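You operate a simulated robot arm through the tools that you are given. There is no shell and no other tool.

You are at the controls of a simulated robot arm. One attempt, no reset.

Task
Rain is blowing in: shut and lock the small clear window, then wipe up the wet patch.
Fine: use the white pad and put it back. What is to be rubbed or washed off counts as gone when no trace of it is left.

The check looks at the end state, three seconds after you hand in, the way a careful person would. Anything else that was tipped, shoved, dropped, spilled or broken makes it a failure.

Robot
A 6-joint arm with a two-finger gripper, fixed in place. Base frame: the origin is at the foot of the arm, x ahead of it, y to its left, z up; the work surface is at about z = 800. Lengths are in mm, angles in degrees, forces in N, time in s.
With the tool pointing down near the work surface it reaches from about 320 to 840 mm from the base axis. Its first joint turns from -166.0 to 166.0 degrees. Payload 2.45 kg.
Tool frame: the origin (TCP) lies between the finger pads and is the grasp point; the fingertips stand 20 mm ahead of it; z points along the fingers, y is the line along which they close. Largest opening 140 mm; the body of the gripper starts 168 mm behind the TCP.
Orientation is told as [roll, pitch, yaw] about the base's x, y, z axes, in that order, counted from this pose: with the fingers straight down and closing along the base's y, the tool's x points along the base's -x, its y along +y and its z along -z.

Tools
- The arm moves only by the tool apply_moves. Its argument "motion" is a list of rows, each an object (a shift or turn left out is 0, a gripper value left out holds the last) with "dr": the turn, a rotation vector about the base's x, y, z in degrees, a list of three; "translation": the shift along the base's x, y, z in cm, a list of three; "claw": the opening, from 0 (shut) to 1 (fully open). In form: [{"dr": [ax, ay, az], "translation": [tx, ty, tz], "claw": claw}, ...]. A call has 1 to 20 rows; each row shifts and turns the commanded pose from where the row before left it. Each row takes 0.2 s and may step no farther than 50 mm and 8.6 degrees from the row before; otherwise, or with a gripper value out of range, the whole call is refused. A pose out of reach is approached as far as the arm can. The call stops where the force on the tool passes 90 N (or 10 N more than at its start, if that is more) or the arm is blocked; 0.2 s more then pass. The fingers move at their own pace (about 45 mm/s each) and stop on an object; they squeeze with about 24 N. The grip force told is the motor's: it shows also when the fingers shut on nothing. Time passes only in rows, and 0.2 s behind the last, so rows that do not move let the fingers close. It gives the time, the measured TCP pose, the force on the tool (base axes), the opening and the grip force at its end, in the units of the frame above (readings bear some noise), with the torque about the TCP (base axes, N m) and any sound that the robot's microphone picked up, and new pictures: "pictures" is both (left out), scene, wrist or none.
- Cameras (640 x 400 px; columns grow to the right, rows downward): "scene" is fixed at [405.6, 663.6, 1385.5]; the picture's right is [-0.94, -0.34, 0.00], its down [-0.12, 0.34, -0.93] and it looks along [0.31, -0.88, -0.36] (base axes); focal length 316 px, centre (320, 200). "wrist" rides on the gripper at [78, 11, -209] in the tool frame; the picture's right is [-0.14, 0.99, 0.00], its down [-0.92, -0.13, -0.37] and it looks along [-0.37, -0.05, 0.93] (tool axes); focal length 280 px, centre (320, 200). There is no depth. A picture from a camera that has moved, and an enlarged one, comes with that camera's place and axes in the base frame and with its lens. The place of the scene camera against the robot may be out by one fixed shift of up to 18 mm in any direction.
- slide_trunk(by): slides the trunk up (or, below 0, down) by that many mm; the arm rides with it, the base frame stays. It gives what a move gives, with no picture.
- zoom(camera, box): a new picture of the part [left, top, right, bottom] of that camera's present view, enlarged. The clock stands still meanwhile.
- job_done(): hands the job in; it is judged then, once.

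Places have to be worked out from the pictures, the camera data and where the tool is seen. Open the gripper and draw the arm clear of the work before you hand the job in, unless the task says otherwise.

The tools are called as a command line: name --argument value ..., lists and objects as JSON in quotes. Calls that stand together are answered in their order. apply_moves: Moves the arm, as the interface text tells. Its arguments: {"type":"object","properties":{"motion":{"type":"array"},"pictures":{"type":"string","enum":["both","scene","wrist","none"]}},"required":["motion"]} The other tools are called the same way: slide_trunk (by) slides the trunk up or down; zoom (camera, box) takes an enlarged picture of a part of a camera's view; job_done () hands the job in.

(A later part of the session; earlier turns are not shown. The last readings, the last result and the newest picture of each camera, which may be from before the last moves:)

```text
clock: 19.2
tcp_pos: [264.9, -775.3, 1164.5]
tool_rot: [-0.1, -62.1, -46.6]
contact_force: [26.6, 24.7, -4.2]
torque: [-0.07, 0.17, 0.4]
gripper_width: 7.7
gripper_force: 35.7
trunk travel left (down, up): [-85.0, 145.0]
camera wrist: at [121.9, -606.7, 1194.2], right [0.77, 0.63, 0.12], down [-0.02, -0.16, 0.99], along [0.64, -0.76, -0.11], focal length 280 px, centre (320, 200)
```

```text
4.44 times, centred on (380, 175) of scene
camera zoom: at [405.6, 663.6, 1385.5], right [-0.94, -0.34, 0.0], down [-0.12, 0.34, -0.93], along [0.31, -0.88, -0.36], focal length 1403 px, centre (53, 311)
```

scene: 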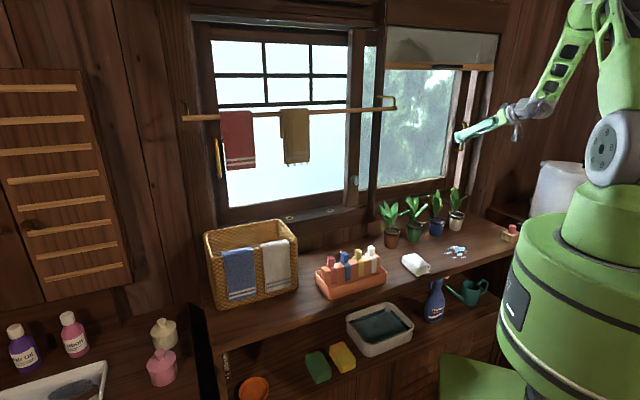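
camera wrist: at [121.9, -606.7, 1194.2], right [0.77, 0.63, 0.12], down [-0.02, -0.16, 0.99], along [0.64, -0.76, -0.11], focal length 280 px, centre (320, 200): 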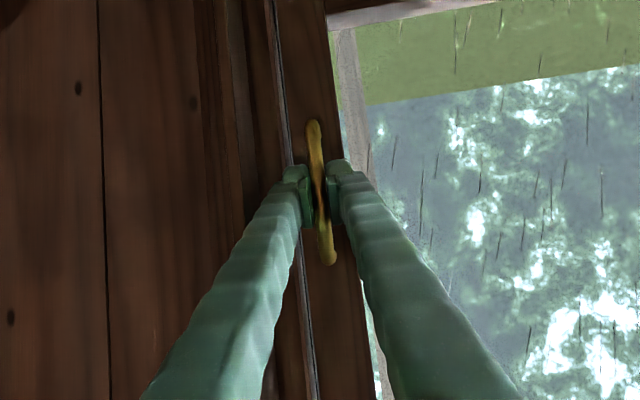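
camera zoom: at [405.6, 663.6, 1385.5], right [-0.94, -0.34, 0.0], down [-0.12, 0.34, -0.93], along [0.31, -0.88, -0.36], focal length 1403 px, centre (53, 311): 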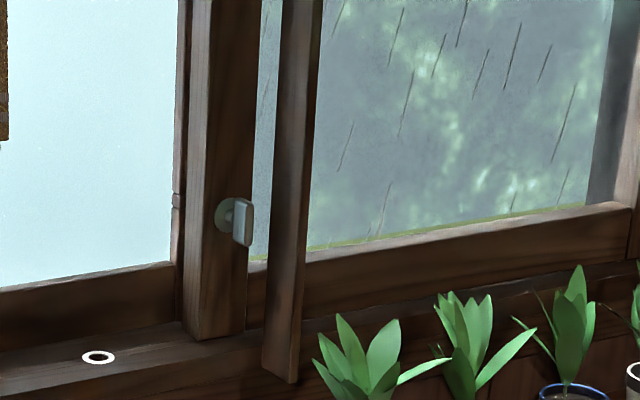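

It's against the stop: 36 N resisting along the wall with no further motion, and in the scene the left stile fully overlaps the frosted one. I'll open the fingers slightly to clear the bar and back straight out.

apply_moves --motion '[{"translation": [0.15, 0.15, 0]}, {"claw": 0.18}, {}, {"translation": [-1.06, 1.06, 0]}, {"translation": [-2.1, 2.1, 0]}, {"translation": [-2.1, 2.1, 0]}, {}]'

zoom --camera "scene" --box '[430, 80, 510, 220]'

zoom --camera "scene" --box '[350, 150, 400, 200]'

```text
clock: 20.9
tcp_pos: [208.5, -725.6, 1165.2]
tool_rot: [0.0, -62.2, -47.1]
contact_force: [-0.2, 0.6, -0.1]
torque: [-0.01, -0.01, -0.03]
gripper_width: 25.3
gripper_force: 0.1
trunk travel left (down, up): [-85.0, 145.0]
camera wrist: at [65.8, -555.5, 1194.2], right [0.77, 0.63, 0.12], down [-0.02, -0.16, 0.99], along [0.64, -0.76, -0.11], focal length 280 px, centre (320, 200)
```

scene: 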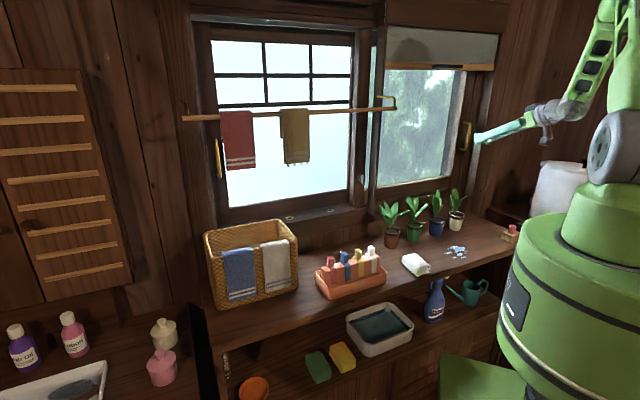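
wrist: 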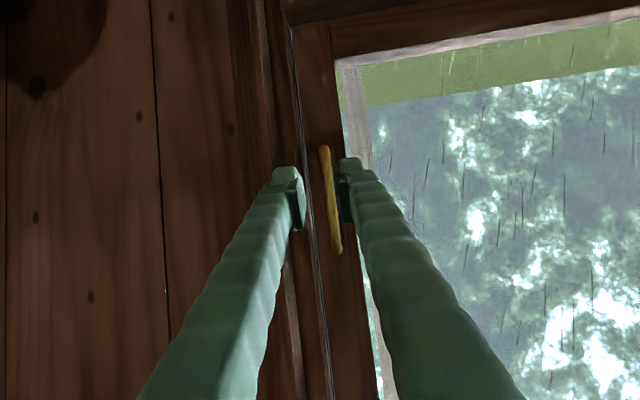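

```text
2.86 times, centred on (470, 150) of scene
camera zoom: at [405.6, 663.6, 1385.5], right [-0.94, -0.34, 0.0], down [-0.12, 0.34, -0.93], along [0.31, -0.88, -0.36], focal length 902 px, centre (-109, 343)
```

zoom: 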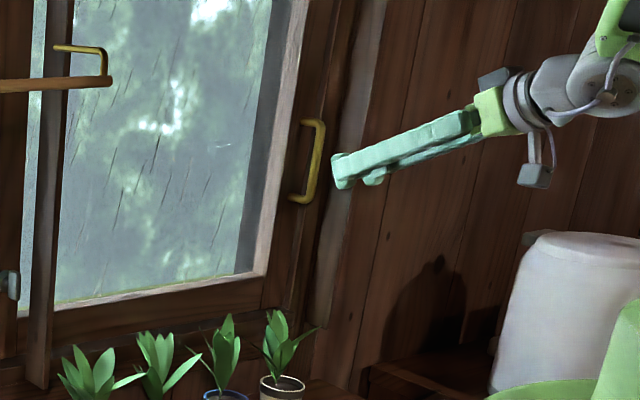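

```text
8.00 times, centred on (375, 175) of scene
camera zoom: at [405.6, 663.6, 1385.5], right [-0.94, -0.34, 0.0], down [-0.12, 0.34, -0.93], along [0.31, -0.88, -0.36], focal length 2525 px, centre (-120, 400)
```

zoom: 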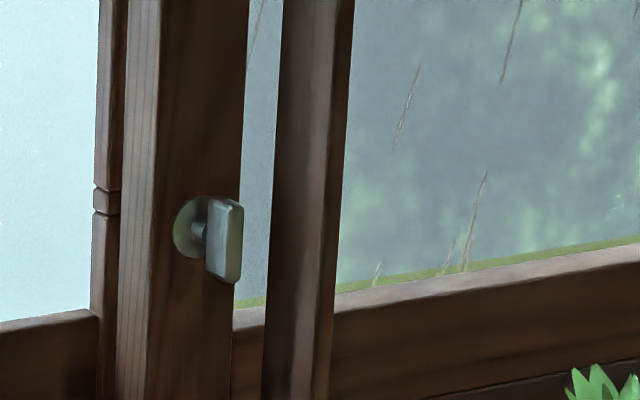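

The clear sash is fully shut at the right jamb. The lock on its left stile is a disc with a short vertical thumb blade, at about s'≈-137, D'≈755, z≈1039. A thin vertical fin (s'≈-107) stands just to its right. I'll back away, tilt the tool down and move left to inspect the lock from the front.

apply_moves --motion '[{"dr": [5.87, 5.43, 0.7], "translation": [-1.41, 1.41, -1.0]}, {"dr": [5.87, 5.43, 0.7], "translation": [-1.41, 1.41, -1.0]}, {"dr": [5.87, 5.43, 0.7], "translation": [-1.41, 1.41, -1.0]}, {"translation": [2.86, 2.86, 0]}, {"translation": [2.86, 2.86, 0]}, {"translation": [2.86, 2.86, 0]}, {"translation": [2.86, 2.86, 0]}, {"translation": [2.86, 2.86, 0]}, {"translation": [2.86, 2.86, 0]}, {"translation": [2.86, 2.86, 0]}, {"translation": [2.86, 2.86, 0]}, {"translation": [2.86, 2.86, 0]}, {"translation": [2.86, 2.86, 0]}, {"translation": [2.86, 2.86, 0]}, {"translation": [2.86, 2.86, 0], "claw": 0.9}, {}]'

zoom --camera "wrist" --box '[240, 120, 440, 245]'

```text
clock: 24.2
tcp_pos: [472.6, -351.6, 1114.8]
tool_rot: [2.6, -33.7, -45.4]
contact_force: [-0.3, 0.1, 0.0]
torque: [-0.01, 0.02, 0.0]
gripper_width: 77.8
gripper_force: 0.1
out of reach, approached as far as the arm can: row 14, 15
trunk travel left (down, up): [-85.0, 145.0]
camera wrist: at [345.6, -220.6, 1245.8], right [0.77, 0.63, 0.11], down [0.29, -0.5, 0.81], along [0.57, -0.59, -0.57], focal length 280 px, centre (320, 200)
```

scene: 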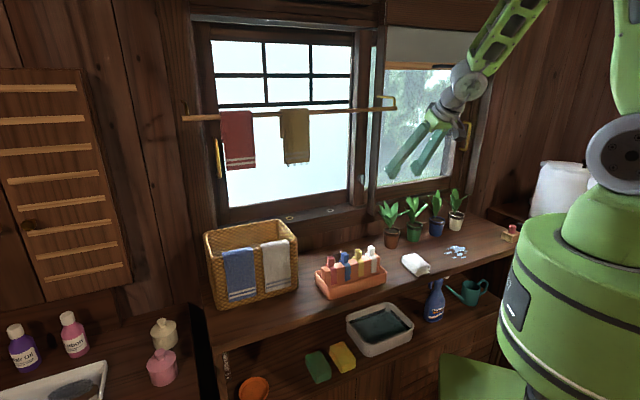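
wrist: 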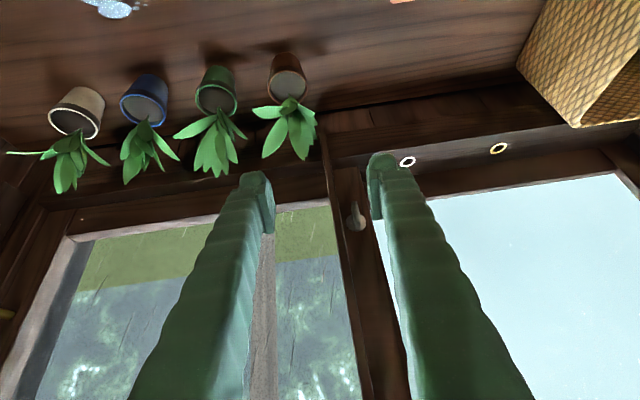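

```text
3.20 times, centred on (340, 182) of wrist
camera zoom: at [345.6, -220.6, 1245.8], right [0.77, 0.63, 0.11], down [0.29, -0.5, 0.81], along [0.57, -0.59, -0.57], focal length 897 px, centre (256, 256)
```

zoom: 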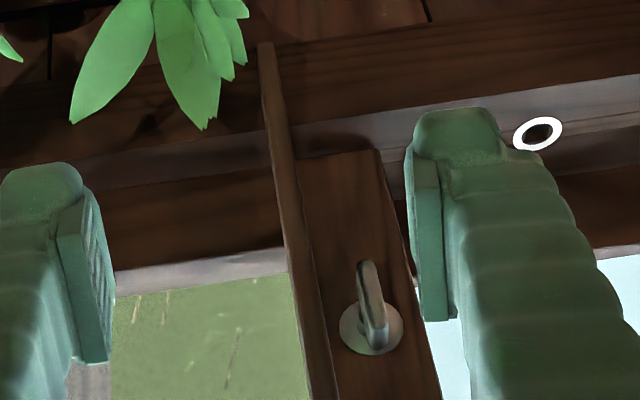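

The lock's lever is visible: a disc with a blade hanging mostly downward. There are also two ringed holes on the sill, so I'll zoom in on both the lock and the holes.

zoom --camera "wrist" --box '[335, 180, 385, 250]'

zoom --camera "wrist" --box '[390, 130, 520, 200]'

zoom --camera "scene" --box '[260, 170, 400, 240]'

zoom --camera "scene" --box '[350, 160, 390, 210]'

```text
5.71 times, centred on (360, 215) of wrist
camera zoom: at [345.6, -220.6, 1245.8], right [0.77, 0.63, 0.11], down [0.29, -0.5, 0.81], along [0.57, -0.59, -0.57], focal length 1602 px, centre (91, 114)
```

zoom: 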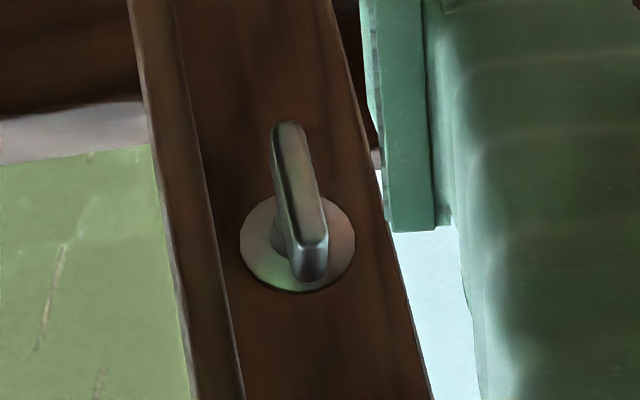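

```text
4.92 times, centred on (455, 165) of wrist
camera zoom: at [345.6, -220.6, 1245.8], right [0.77, 0.63, 0.11], down [0.29, -0.5, 0.81], along [0.57, -0.59, -0.57], focal length 1380 px, centre (-345, 372)
```

zoom: 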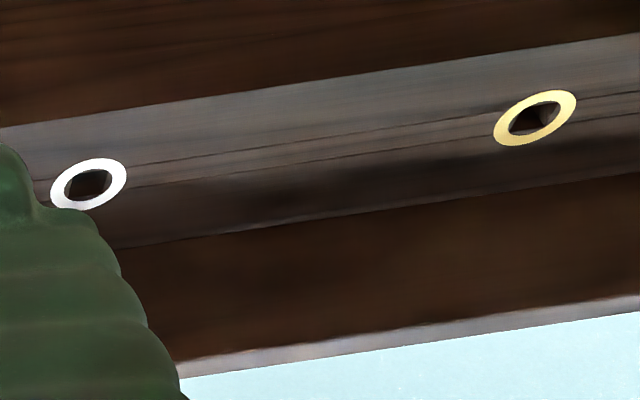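

```text
4.57 times, centred on (330, 205) of scene
camera zoom: at [405.6, 663.6, 1385.5], right [-0.94, -0.34, 0.0], down [-0.12, 0.34, -0.93], along [0.31, -0.88, -0.36], focal length 1443 px, centre (274, 177)
```

zoom: 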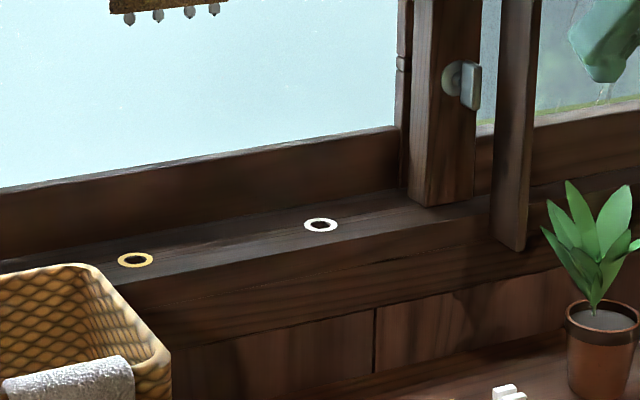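

```text
8.00 times, centred on (370, 185) of scene
camera zoom: at [405.6, 663.6, 1385.5], right [-0.94, -0.34, 0.0], down [-0.12, 0.34, -0.93], along [0.31, -0.88, -0.36], focal length 2525 px, centre (-80, 320)
```

zoom: 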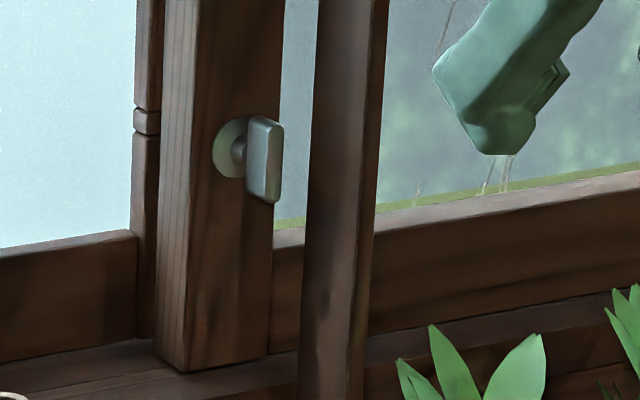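

I'm zooming on the orange tray, since its coloured pieces (red, blue, yellow, white) may relate to the white- and yellow-ringed holes in the track.

zoom --camera "scene" --box '[305, 235, 400, 305]'

zoom --camera "scene" --box '[490, 215, 530, 255]'

zoom --camera "scene" --box '[280, 190, 420, 330]'

```text
5.71 times, centred on (352, 270) of scene
camera zoom: at [405.6, 663.6, 1385.5], right [-0.94, -0.34, 0.0], down [-0.12, 0.34, -0.93], along [0.31, -0.88, -0.36], focal length 1803 px, centre (134, -200)
```

zoom: 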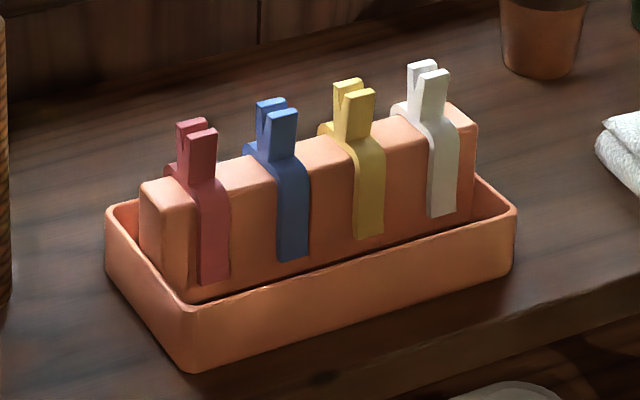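

```text
10.00 times, centred on (510, 235) of scene
camera zoom: at [405.6, 663.6, 1385.5], right [-0.94, -0.34, 0.0], down [-0.12, 0.34, -0.93], along [0.31, -0.88, -0.36], focal length 3156 px, centre (-1580, -150)
```

zoom: 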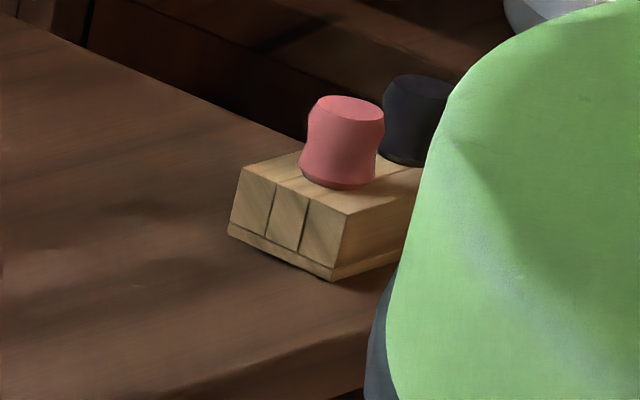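

```text
2.86 times, centred on (350, 260) of scene
camera zoom: at [405.6, 663.6, 1385.5], right [-0.94, -0.34, 0.0], down [-0.12, 0.34, -0.93], along [0.31, -0.88, -0.36], focal length 902 px, centre (234, 29)
```

zoom: 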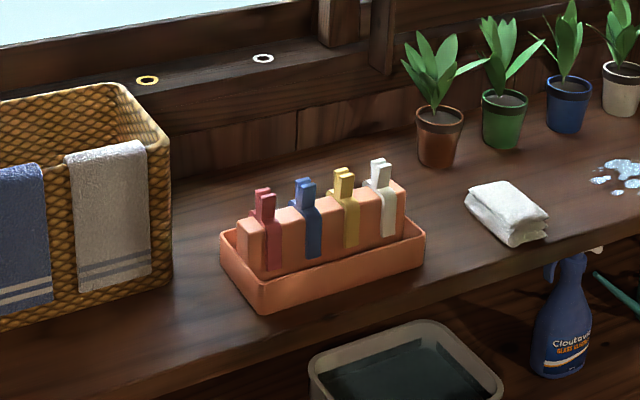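

The tray items are clothes clips and the peg block looks unrelated. The thumb-turn belongs to this sash, so it is the lock. It triangulates to s'≈-132, z≈1035, with the T-bar at D'≈751 and the disc at D'≈782. The gap to the fin on its right is only about 22 mm, so I'll push the bar with closed fingers from its left side. First I'll get in position left of it.

apply_moves --motion '[{"dr": [-1.5, 1.5, -1.4], "translation": [1.98, -1.98, 0], "claw": 0}, {"dr": [-5.84, -5.84, 0], "translation": [1.98, -1.98, -0.8]}, {"dr": [-5.84, -5.84, 0], "translation": [1.84, -1.84, -0.8]}, {"dr": [-5.84, -5.84, 0], "translation": [1.87, 1.87, -0.8]}, {"dr": [-5.84, -5.84, 0], "translation": [1.87, 1.87, -0.8]}, {"dr": [-5.84, -5.84, 0], "translation": [1.87, 1.87, -0.8]}, {}]'

zoom --camera "scene" --box '[330, 80, 490, 230]'

```text
clock: 25.9
tcp_pos: [623.4, -341.5, 1095.6]
tool_rot: [-1.1, -79.6, -46.1]
contact_force: [0.6, -0.6, -0.3]
torque: [-0.03, -0.04, -0.02]
gripper_width: 0.2
gripper_force: 24.0
trunk travel left (down, up): [-85.0, 145.0]
camera wrist: at [482.8, -172.6, 1056.3], right [0.74, 0.66, 0.13], down [-0.22, 0.06, 0.97], along [0.63, -0.75, 0.19], focal length 280 px, centre (320, 200)
```

scene: 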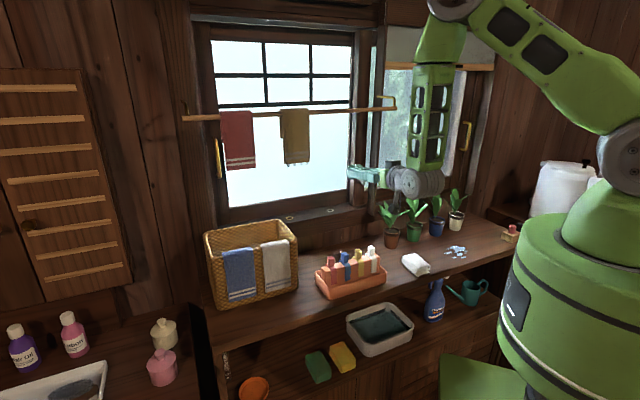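
wrist: 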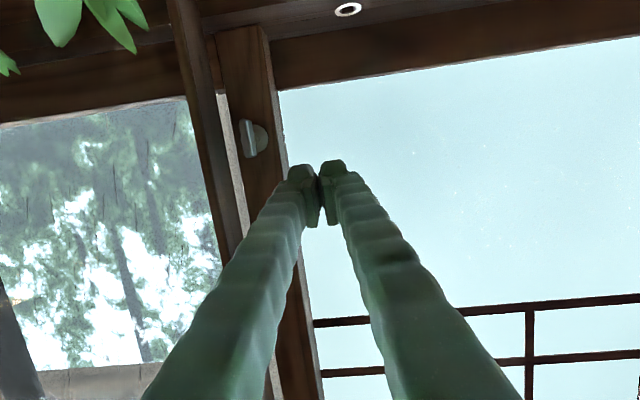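

```text
2.67 times, centred on (410, 155) of scene
camera zoom: at [405.6, 663.6, 1385.5], right [-0.94, -0.34, 0.0], down [-0.12, 0.34, -0.93], along [0.31, -0.88, -0.36], focal length 842 px, centre (80, 320)
```

zoom: 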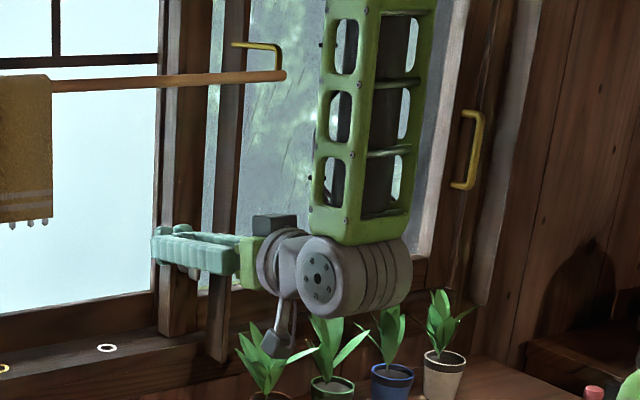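

The commanded and measured poses agree again: TCP D'≈682, s'≈-199, z≈1096, tool near level. I'll zoom in on the lock from this closer angle to see the bar's exact shape and any lock markings.

zoom --camera "wrist" --box '[210, 100, 310, 180]'

zoom --camera "wrist" --box '[160, 60, 360, 240]'

```text
5.00 times, centred on (260, 140) of wrist
camera zoom: at [482.8, -172.6, 1056.3], right [0.74, 0.66, 0.13], down [-0.22, 0.06, 0.97], along [0.63, -0.75, 0.19], focal length 1402 px, centre (620, 500)
```

zoom: 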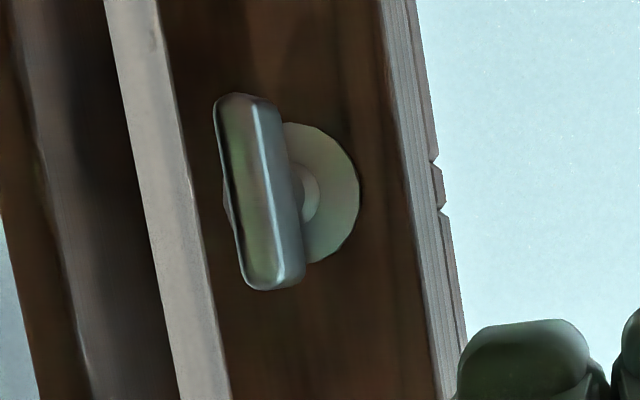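

```text
2.22 times, centred on (260, 150) of wrist
camera zoom: at [482.8, -172.6, 1056.3], right [0.74, 0.66, 0.13], down [-0.22, 0.06, 0.97], along [0.63, -0.75, 0.19], focal length 623 px, centre (453, 311)
```

zoom: 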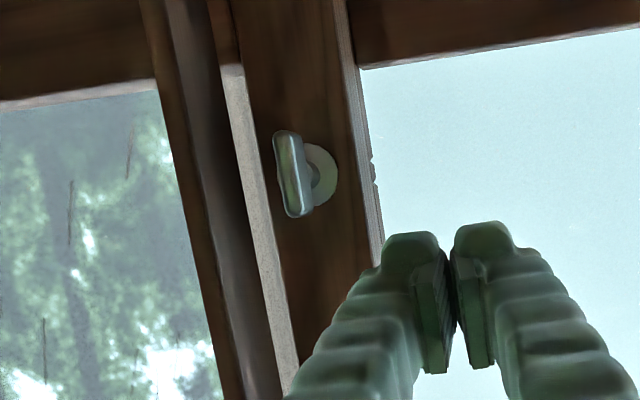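

The keeper notch on the frosted stile lines up with the lock's axis, so the sash is fully home. I'll bring the closed fingertips to the left of the bar's upper half, ready to push the top to the right.

apply_moves --motion '[{"translation": [-0.76, -2.0, -1.58]}, {"translation": [-0.76, -2.0, -1.58]}, {"translation": [1.59, -1.59, 0]}, {"translation": [1.59, -1.59, 0]}, {}]'

zoom --camera "wrist" --box '[220, 120, 380, 240]'

zoom --camera "scene" --box '[345, 155, 395, 205]'

```text
clock: 26.9
tcp_pos: [625.1, -400.9, 1063.0]
tool_rot: [-3.4, -78.8, -43.7]
contact_force: [-49.9, 52.3, 34.6]
torque: [-0.67, 0.62, -1.82]
gripper_width: 0.2
gripper_force: 24.4
trunk travel left (down, up): [-85.0, 145.0]
stopped in row 5: the force on the tool passed its limit at 109 N (the readings are from after the stop); the commanded pose is now the measured one
camera wrist: at [483.4, -232.0, 1027.2], right [0.74, 0.66, 0.12], down [-0.21, 0.06, 0.98], along [0.63, -0.75, 0.18], focal length 280 px, centre (320, 200)
```

scene: 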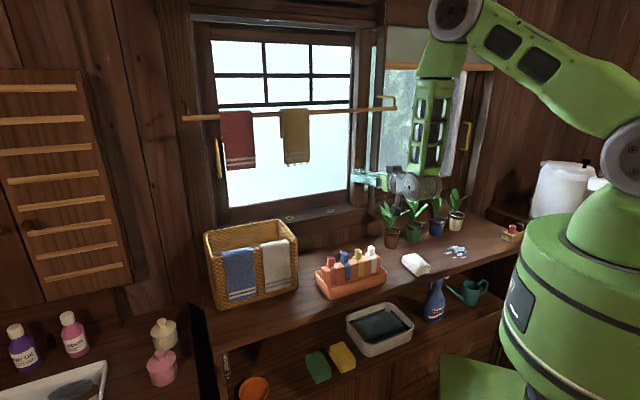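
wrist: 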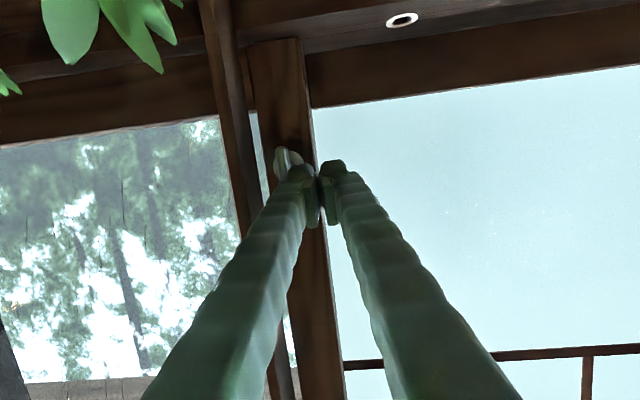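

```text
3.33 times, centred on (300, 180) of wrist
camera zoom: at [483.4, -232.0, 1027.2], right [0.74, 0.66, 0.12], down [-0.21, 0.06, 0.98], along [0.63, -0.75, 0.18], focal length 935 px, centre (387, 267)
```

zoom: 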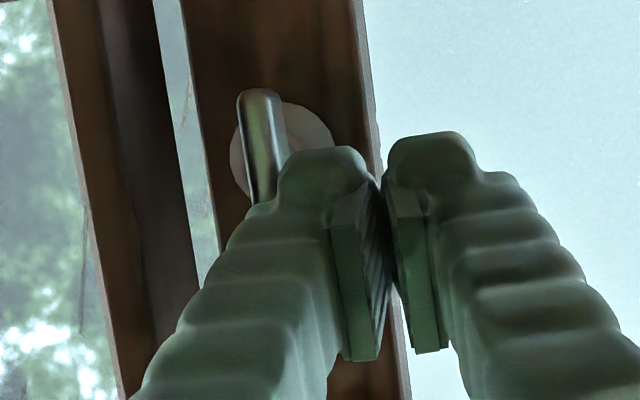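

```text
8.00 times, centred on (370, 180) of scene
camera zoom: at [405.6, 663.6, 1385.5], right [-0.94, -0.34, 0.0], down [-0.12, 0.34, -0.93], along [0.31, -0.88, -0.36], focal length 2525 px, centre (-80, 360)
```

zoom: 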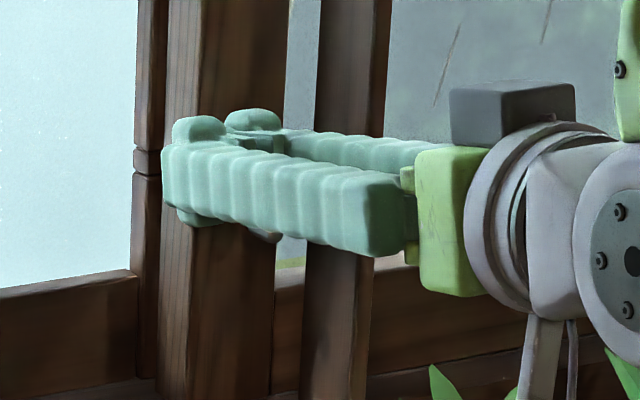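

The contact torque shows the closed fingertips reach about 25 mm to each side, so the right tip caught the bar's front. I'll back off, shift further left, and advance again clear of the bar.

apply_moves --motion '[{"translation": [-1.77, 1.77, 0.2]}, {"dr": [0, 0, 2], "translation": [1.3, 1.3, 0]}, {"translation": [1.59, -1.59, 0]}, {"translation": [1.2, -1.2, 0]}, {}]'

zoom --camera "wrist" --box '[220, 120, 380, 240]'

zoom --camera "scene" --box '[345, 155, 395, 205]'

```text
clock: 28.1
tcp_pos: [655.6, -403.1, 1057.4]
tool_rot: [-2.8, -78.4, -42.4]
contact_force: [-0.1, -0.2, -0.2]
torque: [-0.03, 0.03, 0.0]
gripper_width: 0.0
gripper_force: 24.4
trunk travel left (down, up): [-85.0, 145.0]
camera wrist: at [507.8, -241.1, 1023.4], right [0.72, 0.68, 0.12], down [-0.21, 0.04, 0.98], along [0.66, -0.73, 0.17], focal length 280 px, centre (320, 200)
```

scene: 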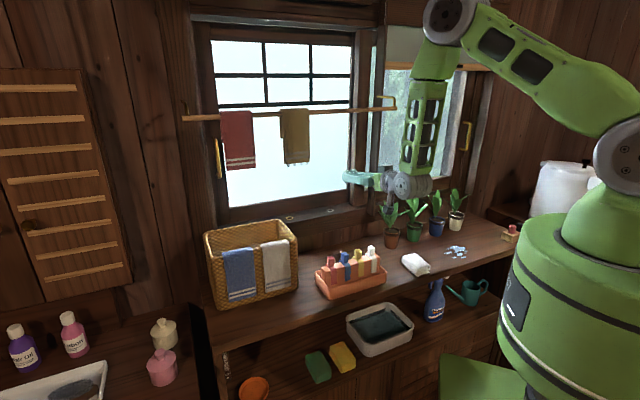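
wrist: 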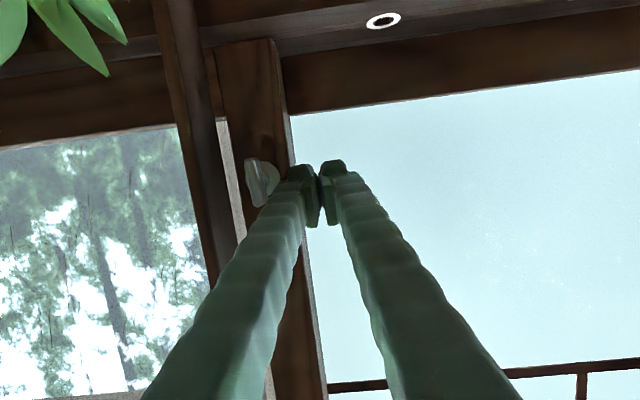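

```text
3.33 times, centred on (300, 180) of wrist
camera zoom: at [507.8, -241.1, 1023.4], right [0.72, 0.68, 0.12], down [-0.21, 0.04, 0.98], along [0.66, -0.73, 0.17], focal length 935 px, centre (387, 267)
```

zoom: 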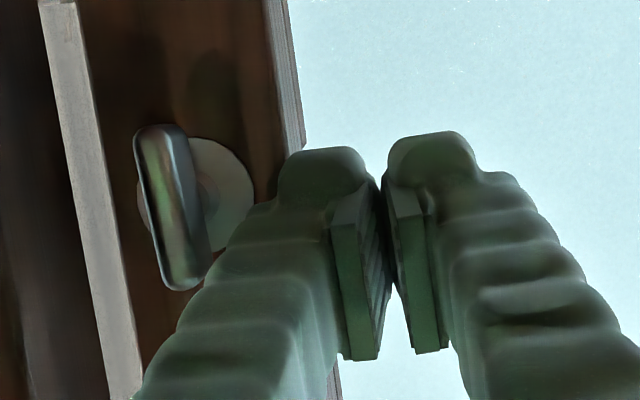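

```text
8.00 times, centred on (370, 180) of scene
camera zoom: at [405.6, 663.6, 1385.5], right [-0.94, -0.34, 0.0], down [-0.12, 0.34, -0.93], along [0.31, -0.88, -0.36], focal length 2525 px, centre (-80, 360)
```

zoom: 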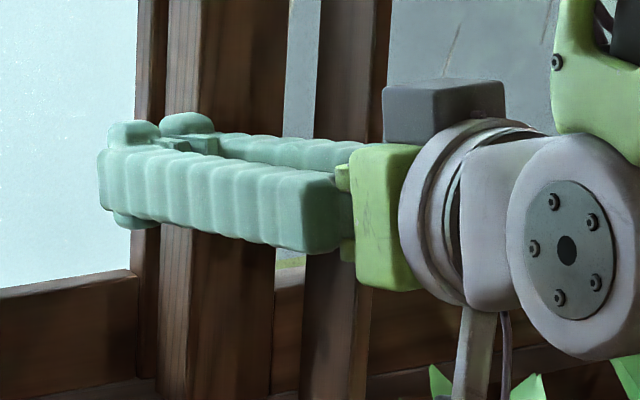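

The fingertips are clear of the bar and alongside it. I'll raise about 9 mm so only the bar's upper half gets pushed, then move right slowly and check the force.

apply_moves --motion '[{"translation": [0, 0, 0.9]}, {"translation": [-0.424, -0.424, 0]}, {"translation": [-0.424, -0.424, 0]}, {"translation": [-0.424, -0.424, 0]}, {"translation": [-0.283, -0.283, 0]}, {}]'

zoom --camera "wrist" --box '[220, 120, 380, 240]'

```text
clock: 29.5
tcp_pos: [641.8, -414.8, 1067.7]
tool_rot: [-3.6, -78.3, -41.2]
contact_force: [-2.1, 51.2, -0.6]
torque: [0.23, -0.1, -1.06]
gripper_width: 0.0
gripper_force: 24.3
trunk travel left (down, up): [-85.0, 145.0]
camera wrist: at [491.6, -251.0, 1033.0], right [0.72, 0.69, 0.12], down [-0.21, 0.04, 0.98], along [0.67, -0.73, 0.17], focal length 280 px, centre (320, 200)
```

scene: 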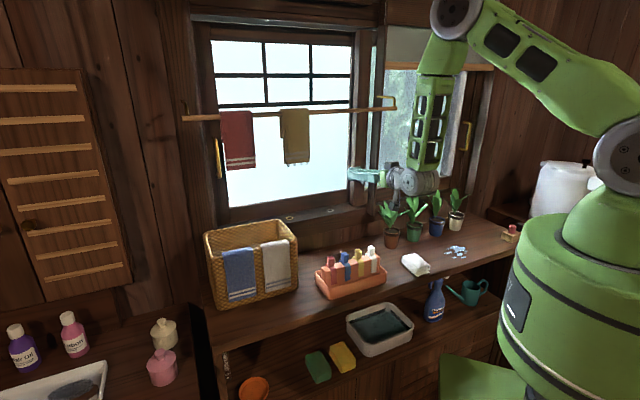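
wrist: 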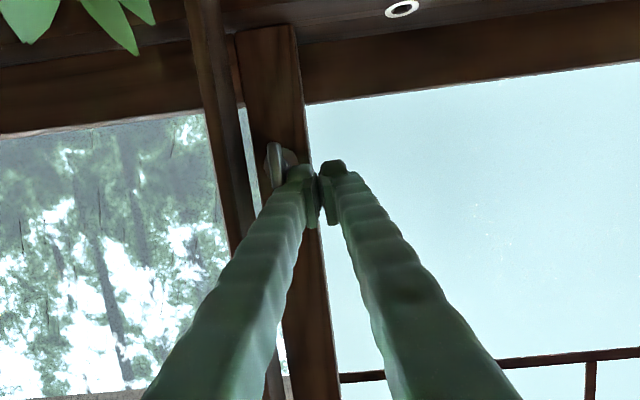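

```text
3.33 times, centred on (300, 180) of wrist
camera zoom: at [491.6, -251.0, 1033.0], right [0.72, 0.69, 0.12], down [-0.21, 0.04, 0.98], along [0.67, -0.73, 0.17], focal length 935 px, centre (387, 267)
```

zoom: 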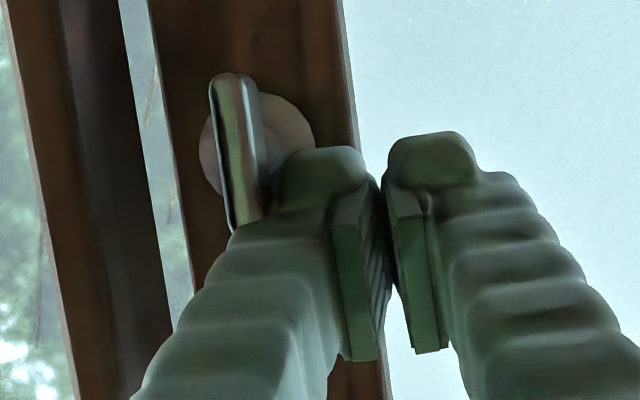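

The bar doesn't turn clockwise: there was about 35 N of resistance and it stayed vertical. I'll back off and test the other direction by pushing the bar's lower half to the right.

apply_moves --motion '[{"translation": [0.707, 0.707, 0]}, {"translation": [0.3, 0.3, -2.7]}, {"translation": [0, 0, -2.5]}, {"translation": [-0.424, -0.424, 0]}, {"translation": [-0.424, -0.424, 0]}, {"translation": [-0.424, -0.424, 0]}, {"translation": [-0.283, -0.283, 0]}, {}]'

zoom --camera "wrist" --box '[220, 120, 380, 240]'

zoom --camera "scene" --box '[345, 155, 395, 205]'

```text
clock: 31.3
tcp_pos: [633.8, -420.8, 1011.9]
tool_rot: [-3.3, -78.1, -41.6]
contact_force: [-14.5, 46.0, -8.7]
torque: [-0.24, -0.05, 0.04]
gripper_width: 0.0
gripper_force: 23.9
trunk travel left (down, up): [-85.0, 145.0]
camera wrist: at [485.2, -257.5, 979.7], right [0.72, 0.68, 0.12], down [-0.2, 0.04, 0.98], along [0.66, -0.73, 0.17], focal length 280 px, centre (320, 200)
```

scene: 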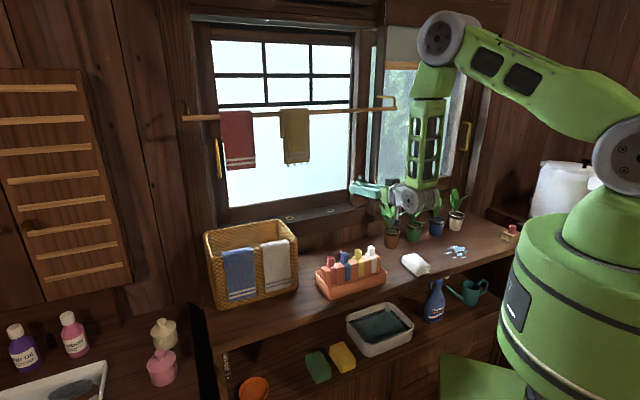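
wrist: 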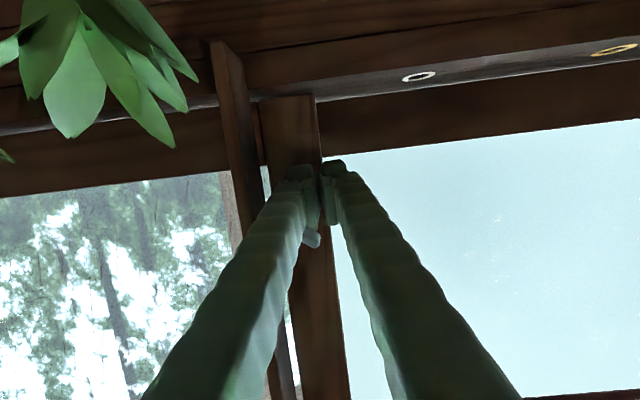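

```text
3.33 times, centred on (300, 180) of wrist
camera zoom: at [485.2, -257.5, 979.7], right [0.72, 0.68, 0.12], down [-0.2, 0.04, 0.98], along [0.66, -0.73, 0.17], focal length 935 px, centre (387, 267)
```

zoom: 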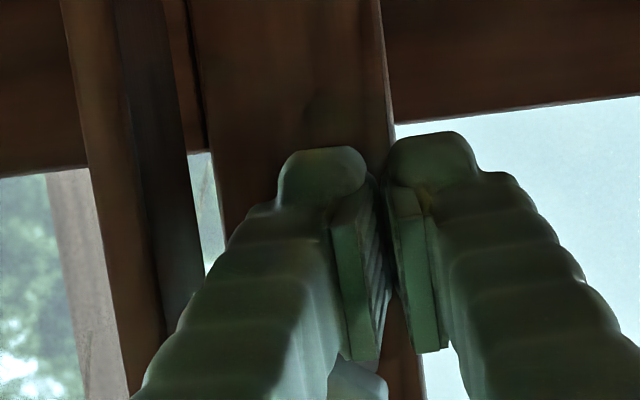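

```text
8.00 times, centred on (370, 180) of scene
camera zoom: at [405.6, 663.6, 1385.5], right [-0.94, -0.34, 0.0], down [-0.12, 0.34, -0.93], along [0.31, -0.88, -0.36], focal length 2525 px, centre (-80, 360)
```

zoom: 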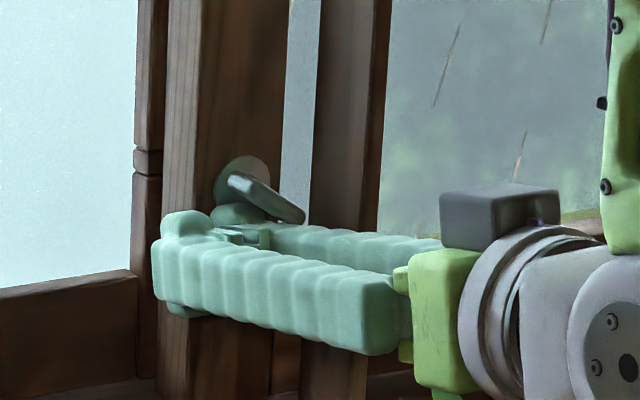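

The lever turns counter-clockwise and is now about 25° short of horizontal. I'll move the fingertips further right under it, then lift gently to bring it fully over.

apply_moves --motion '[{"translation": [-0.45, -0.1, 0]}, {"translation": [-0.3, -0.3, 0]}, {"translation": [0, 0, 0.25]}, {"translation": [0, 0, 0.25]}, {}]'

zoom --camera "scene" --box '[345, 155, 395, 205]'

```text
clock: 32.5
tcp_pos: [625.4, -428.9, 1016.6]
tool_rot: [-3.3, -78.0, -42.0]
contact_force: [-7.8, 25.8, -23.2]
torque: [-0.17, -0.13, 0.01]
gripper_width: 5.8
gripper_force: 29.8
trunk travel left (down, up): [-85.0, 145.0]
camera wrist: at [478.3, -263.9, 984.2], right [0.72, 0.68, 0.12], down [-0.2, 0.04, 0.98], along [0.66, -0.73, 0.17], focal length 280 px, centre (320, 200)
```

scene: 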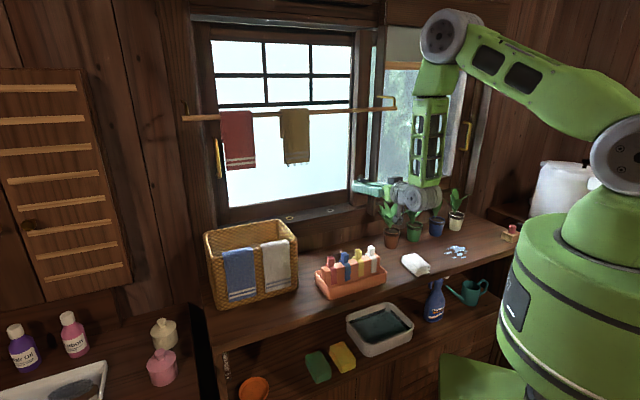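
wrist: 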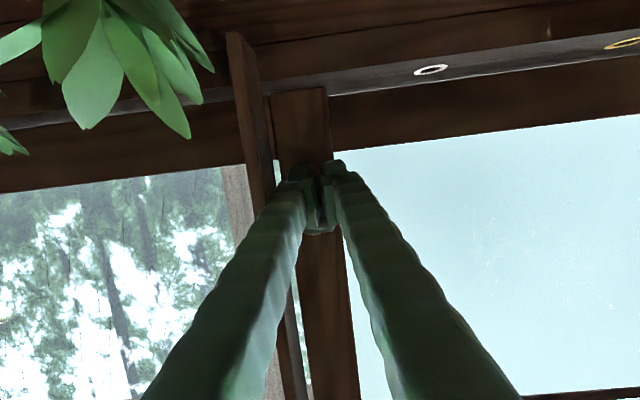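

```text
8.00 times, centred on (370, 180) of scene
camera zoom: at [405.6, 663.6, 1385.5], right [-0.94, -0.34, 0.0], down [-0.12, 0.34, -0.93], along [0.31, -0.88, -0.36], focal length 2525 px, centre (-80, 360)
```

zoom: 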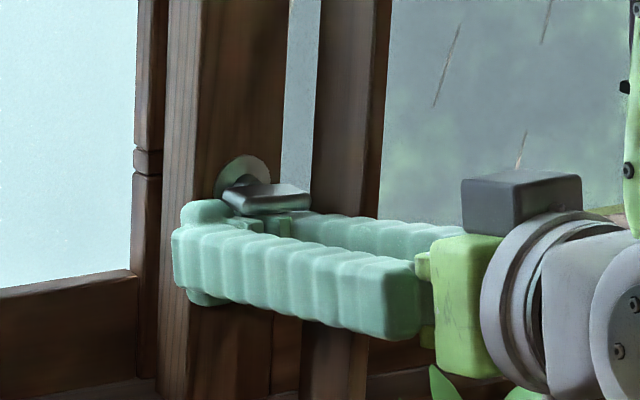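

The lever is about horizontal now, with 23 N downward on the fingers. I'll lift a bit more to see whether it has met its end stop.

apply_moves --motion '[{"translation": [0, 0, 0.2]}, {"translation": [0, 0, 0.2]}, {}]'

zoom --camera "scene" --box '[345, 155, 395, 205]'

zoom --camera "wrist" --box '[260, 140, 380, 260]'

```text
clock: 33.3
tcp_pos: [626.4, -427.6, 1017.8]
tool_rot: [-3.2, -77.5, -42.1]
contact_force: [-5.4, 19.2, -39.5]
torque: [-0.13, -0.61, -0.18]
gripper_width: 6.0
gripper_force: 29.4
trunk travel left (down, up): [-85.0, 145.0]
camera wrist: at [477.9, -263.8, 986.3], right [0.72, 0.68, 0.12], down [-0.2, 0.03, 0.98], along [0.66, -0.73, 0.16], focal length 280 px, centre (320, 200)
```

scene: 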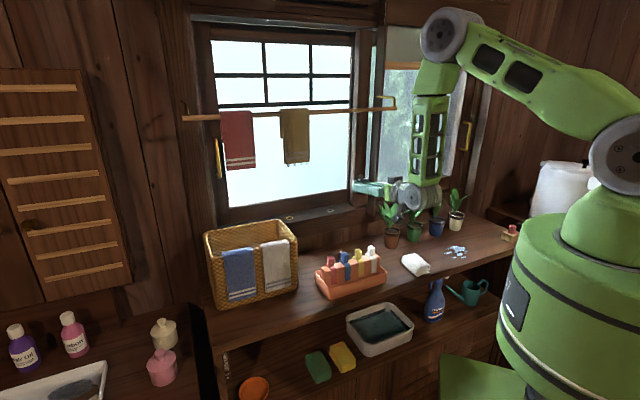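
wrist: 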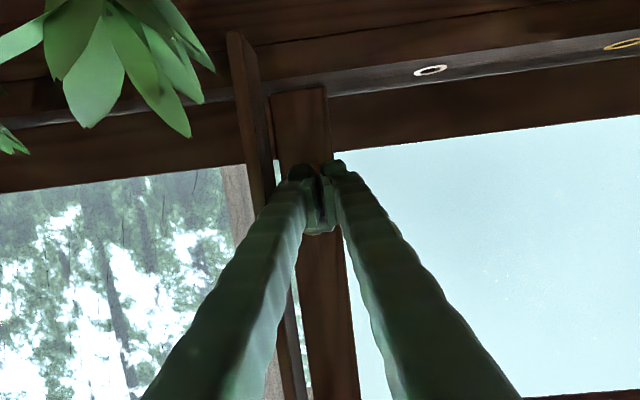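

```text
8.00 times, centred on (370, 180) of scene
camera zoom: at [405.6, 663.6, 1385.5], right [-0.94, -0.34, 0.0], down [-0.12, 0.34, -0.93], along [0.31, -0.88, -0.36], focal length 2525 px, centre (-80, 360)
```

zoom: 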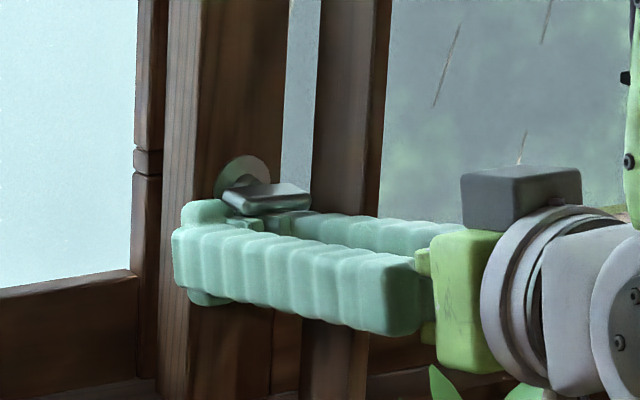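

```text
3.33 times, centred on (320, 200) of wrist
camera zoom: at [477.9, -263.8, 986.3], right [0.72, 0.68, 0.12], down [-0.2, 0.03, 0.98], along [0.66, -0.73, 0.16], focal length 935 px, centre (320, 200)
```

zoom: 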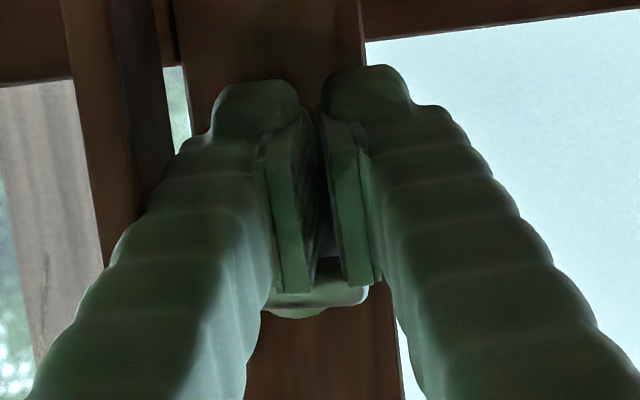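

It rises no further (39 N), but both fingers sit under both halves of the bar, so this may just be the fingers levelling it. I'll drop slightly, back out, and look at the lever unobstructed.

apply_moves --motion '[{"translation": [0, 0, -0.6]}, {"translation": [0, 0, -0.6]}, {"translation": [-2.1, 2.1, 0]}, {"translation": [-2.1, 2.1, 0.5]}, {"translation": [0.5, 3.0, 2.0]}, {}]'

zoom --camera "scene" --box '[345, 155, 395, 205]'

zoom --camera "wrist" --box '[210, 100, 350, 220]'

```text
clock: 34.7
tcp_pos: [590.2, -357.5, 1038.1]
tool_rot: [-2.9, -78.5, -42.2]
contact_force: [-0.4, 0.6, 0.0]
torque: [0.03, 0.03, -0.05]
gripper_width: 0.1
gripper_force: 29.5
trunk travel left (down, up): [-85.0, 145.0]
camera wrist: at [442.6, -193.2, 1003.1], right [0.72, 0.68, 0.12], down [-0.21, 0.04, 0.98], along [0.66, -0.73, 0.17], focal length 280 px, centre (320, 200)
```

scene: 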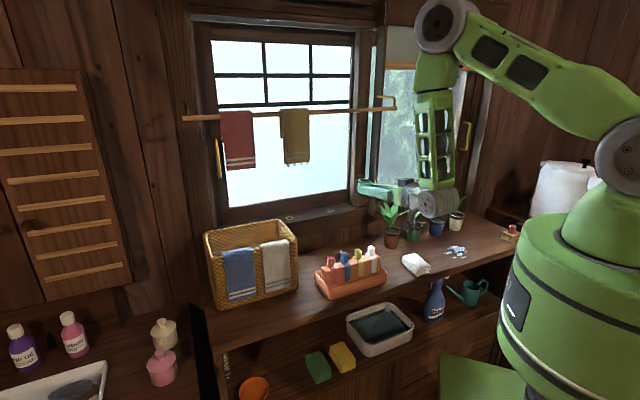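
wrist: 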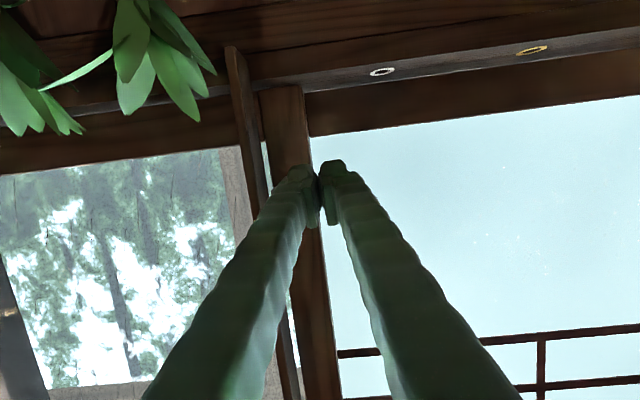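

```text
8.00 times, centred on (370, 180) of scene
camera zoom: at [405.6, 663.6, 1385.5], right [-0.94, -0.34, 0.0], down [-0.12, 0.34, -0.93], along [0.31, -0.88, -0.36], focal length 2525 px, centre (-80, 360)
```

zoom: 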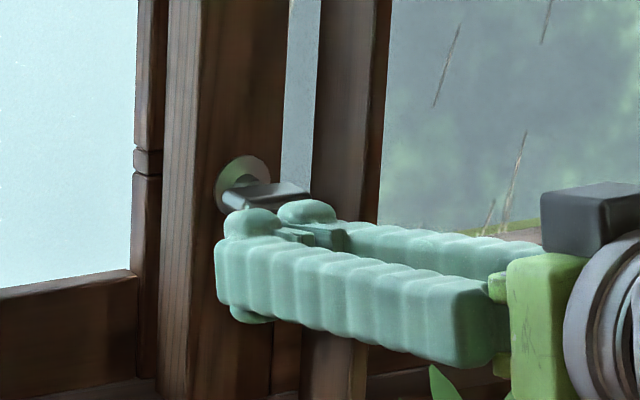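

```text
3.33 times, centred on (280, 160) of wrist
camera zoom: at [442.6, -193.2, 1003.1], right [0.72, 0.68, 0.12], down [-0.21, 0.04, 0.98], along [0.66, -0.73, 0.17], focal length 935 px, centre (453, 333)
```

zoom: 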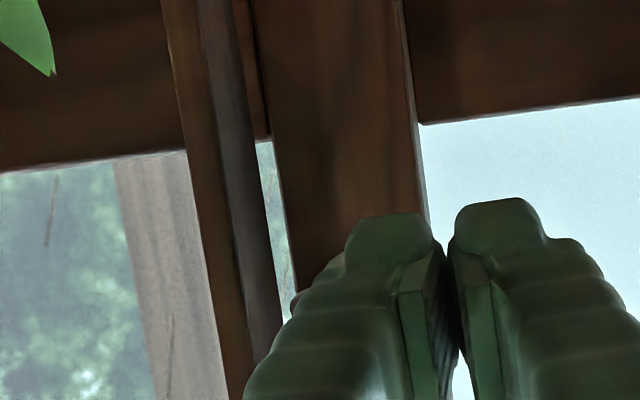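

The lever stays horizontal after release. To confirm it's at its stop, I'll press down on its left half, which continues the same rotation, with the closed fingertips from above-left.

apply_moves --motion '[{"translation": [0, 0, 3.4]}, {"translation": [2.0, -2.0, 0]}, {"translation": [2.0, -2.0, 0]}, {"translation": [1.4, -1.4, 0]}, {"translation": [0, 0, -0.4]}, {"translation": [0, 0, -0.3]}, {}]'

zoom --camera "scene" --box '[345, 155, 395, 205]'

zoom --camera "wrist" --box '[230, 110, 370, 230]'

```text
clock: 36.3
tcp_pos: [643.7, -410.4, 1064.1]
tool_rot: [-2.8, -78.5, -42.3]
contact_force: [-6.8, 10.2, 8.3]
torque: [-0.2, -0.12, -0.1]
gripper_width: 0.0
gripper_force: 29.5
trunk travel left (down, up): [-85.0, 145.0]
camera wrist: at [495.9, -246.7, 1030.3], right [0.72, 0.68, 0.12], down [-0.21, 0.04, 0.98], along [0.66, -0.73, 0.17], focal length 280 px, centre (320, 200)
```

scene: 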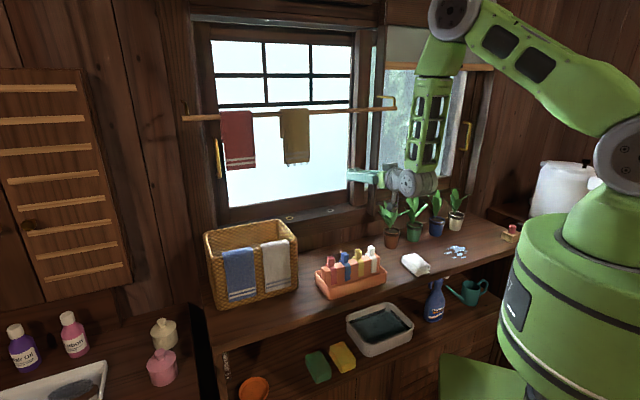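
wrist: 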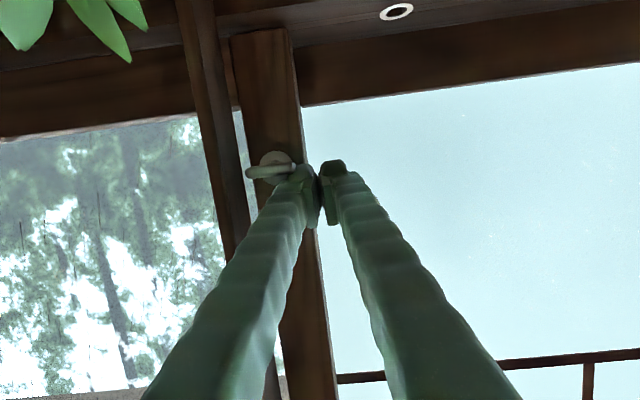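

```text
8.00 times, centred on (370, 180) of scene
camera zoom: at [405.6, 663.6, 1385.5], right [-0.94, -0.34, 0.0], down [-0.12, 0.34, -0.93], along [0.31, -0.88, -0.36], focal length 2525 px, centre (-80, 360)
```

zoom: 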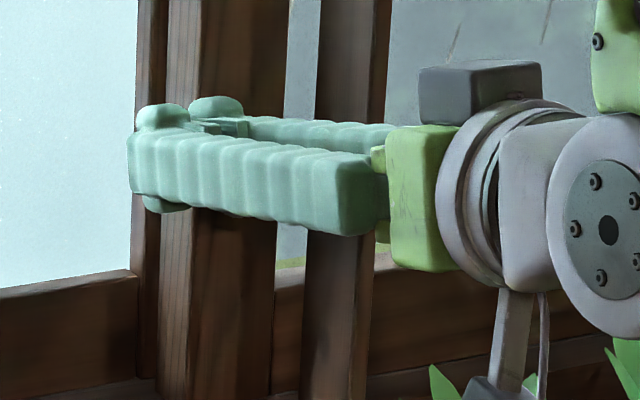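

```text
3.33 times, centred on (300, 170) of wrist
camera zoom: at [495.9, -246.7, 1030.3], right [0.72, 0.68, 0.12], down [-0.21, 0.04, 0.98], along [0.66, -0.73, 0.17], focal length 935 px, centre (387, 300)
```

zoom: 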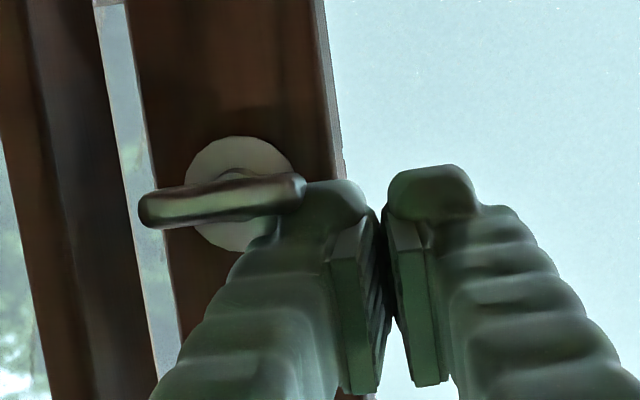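

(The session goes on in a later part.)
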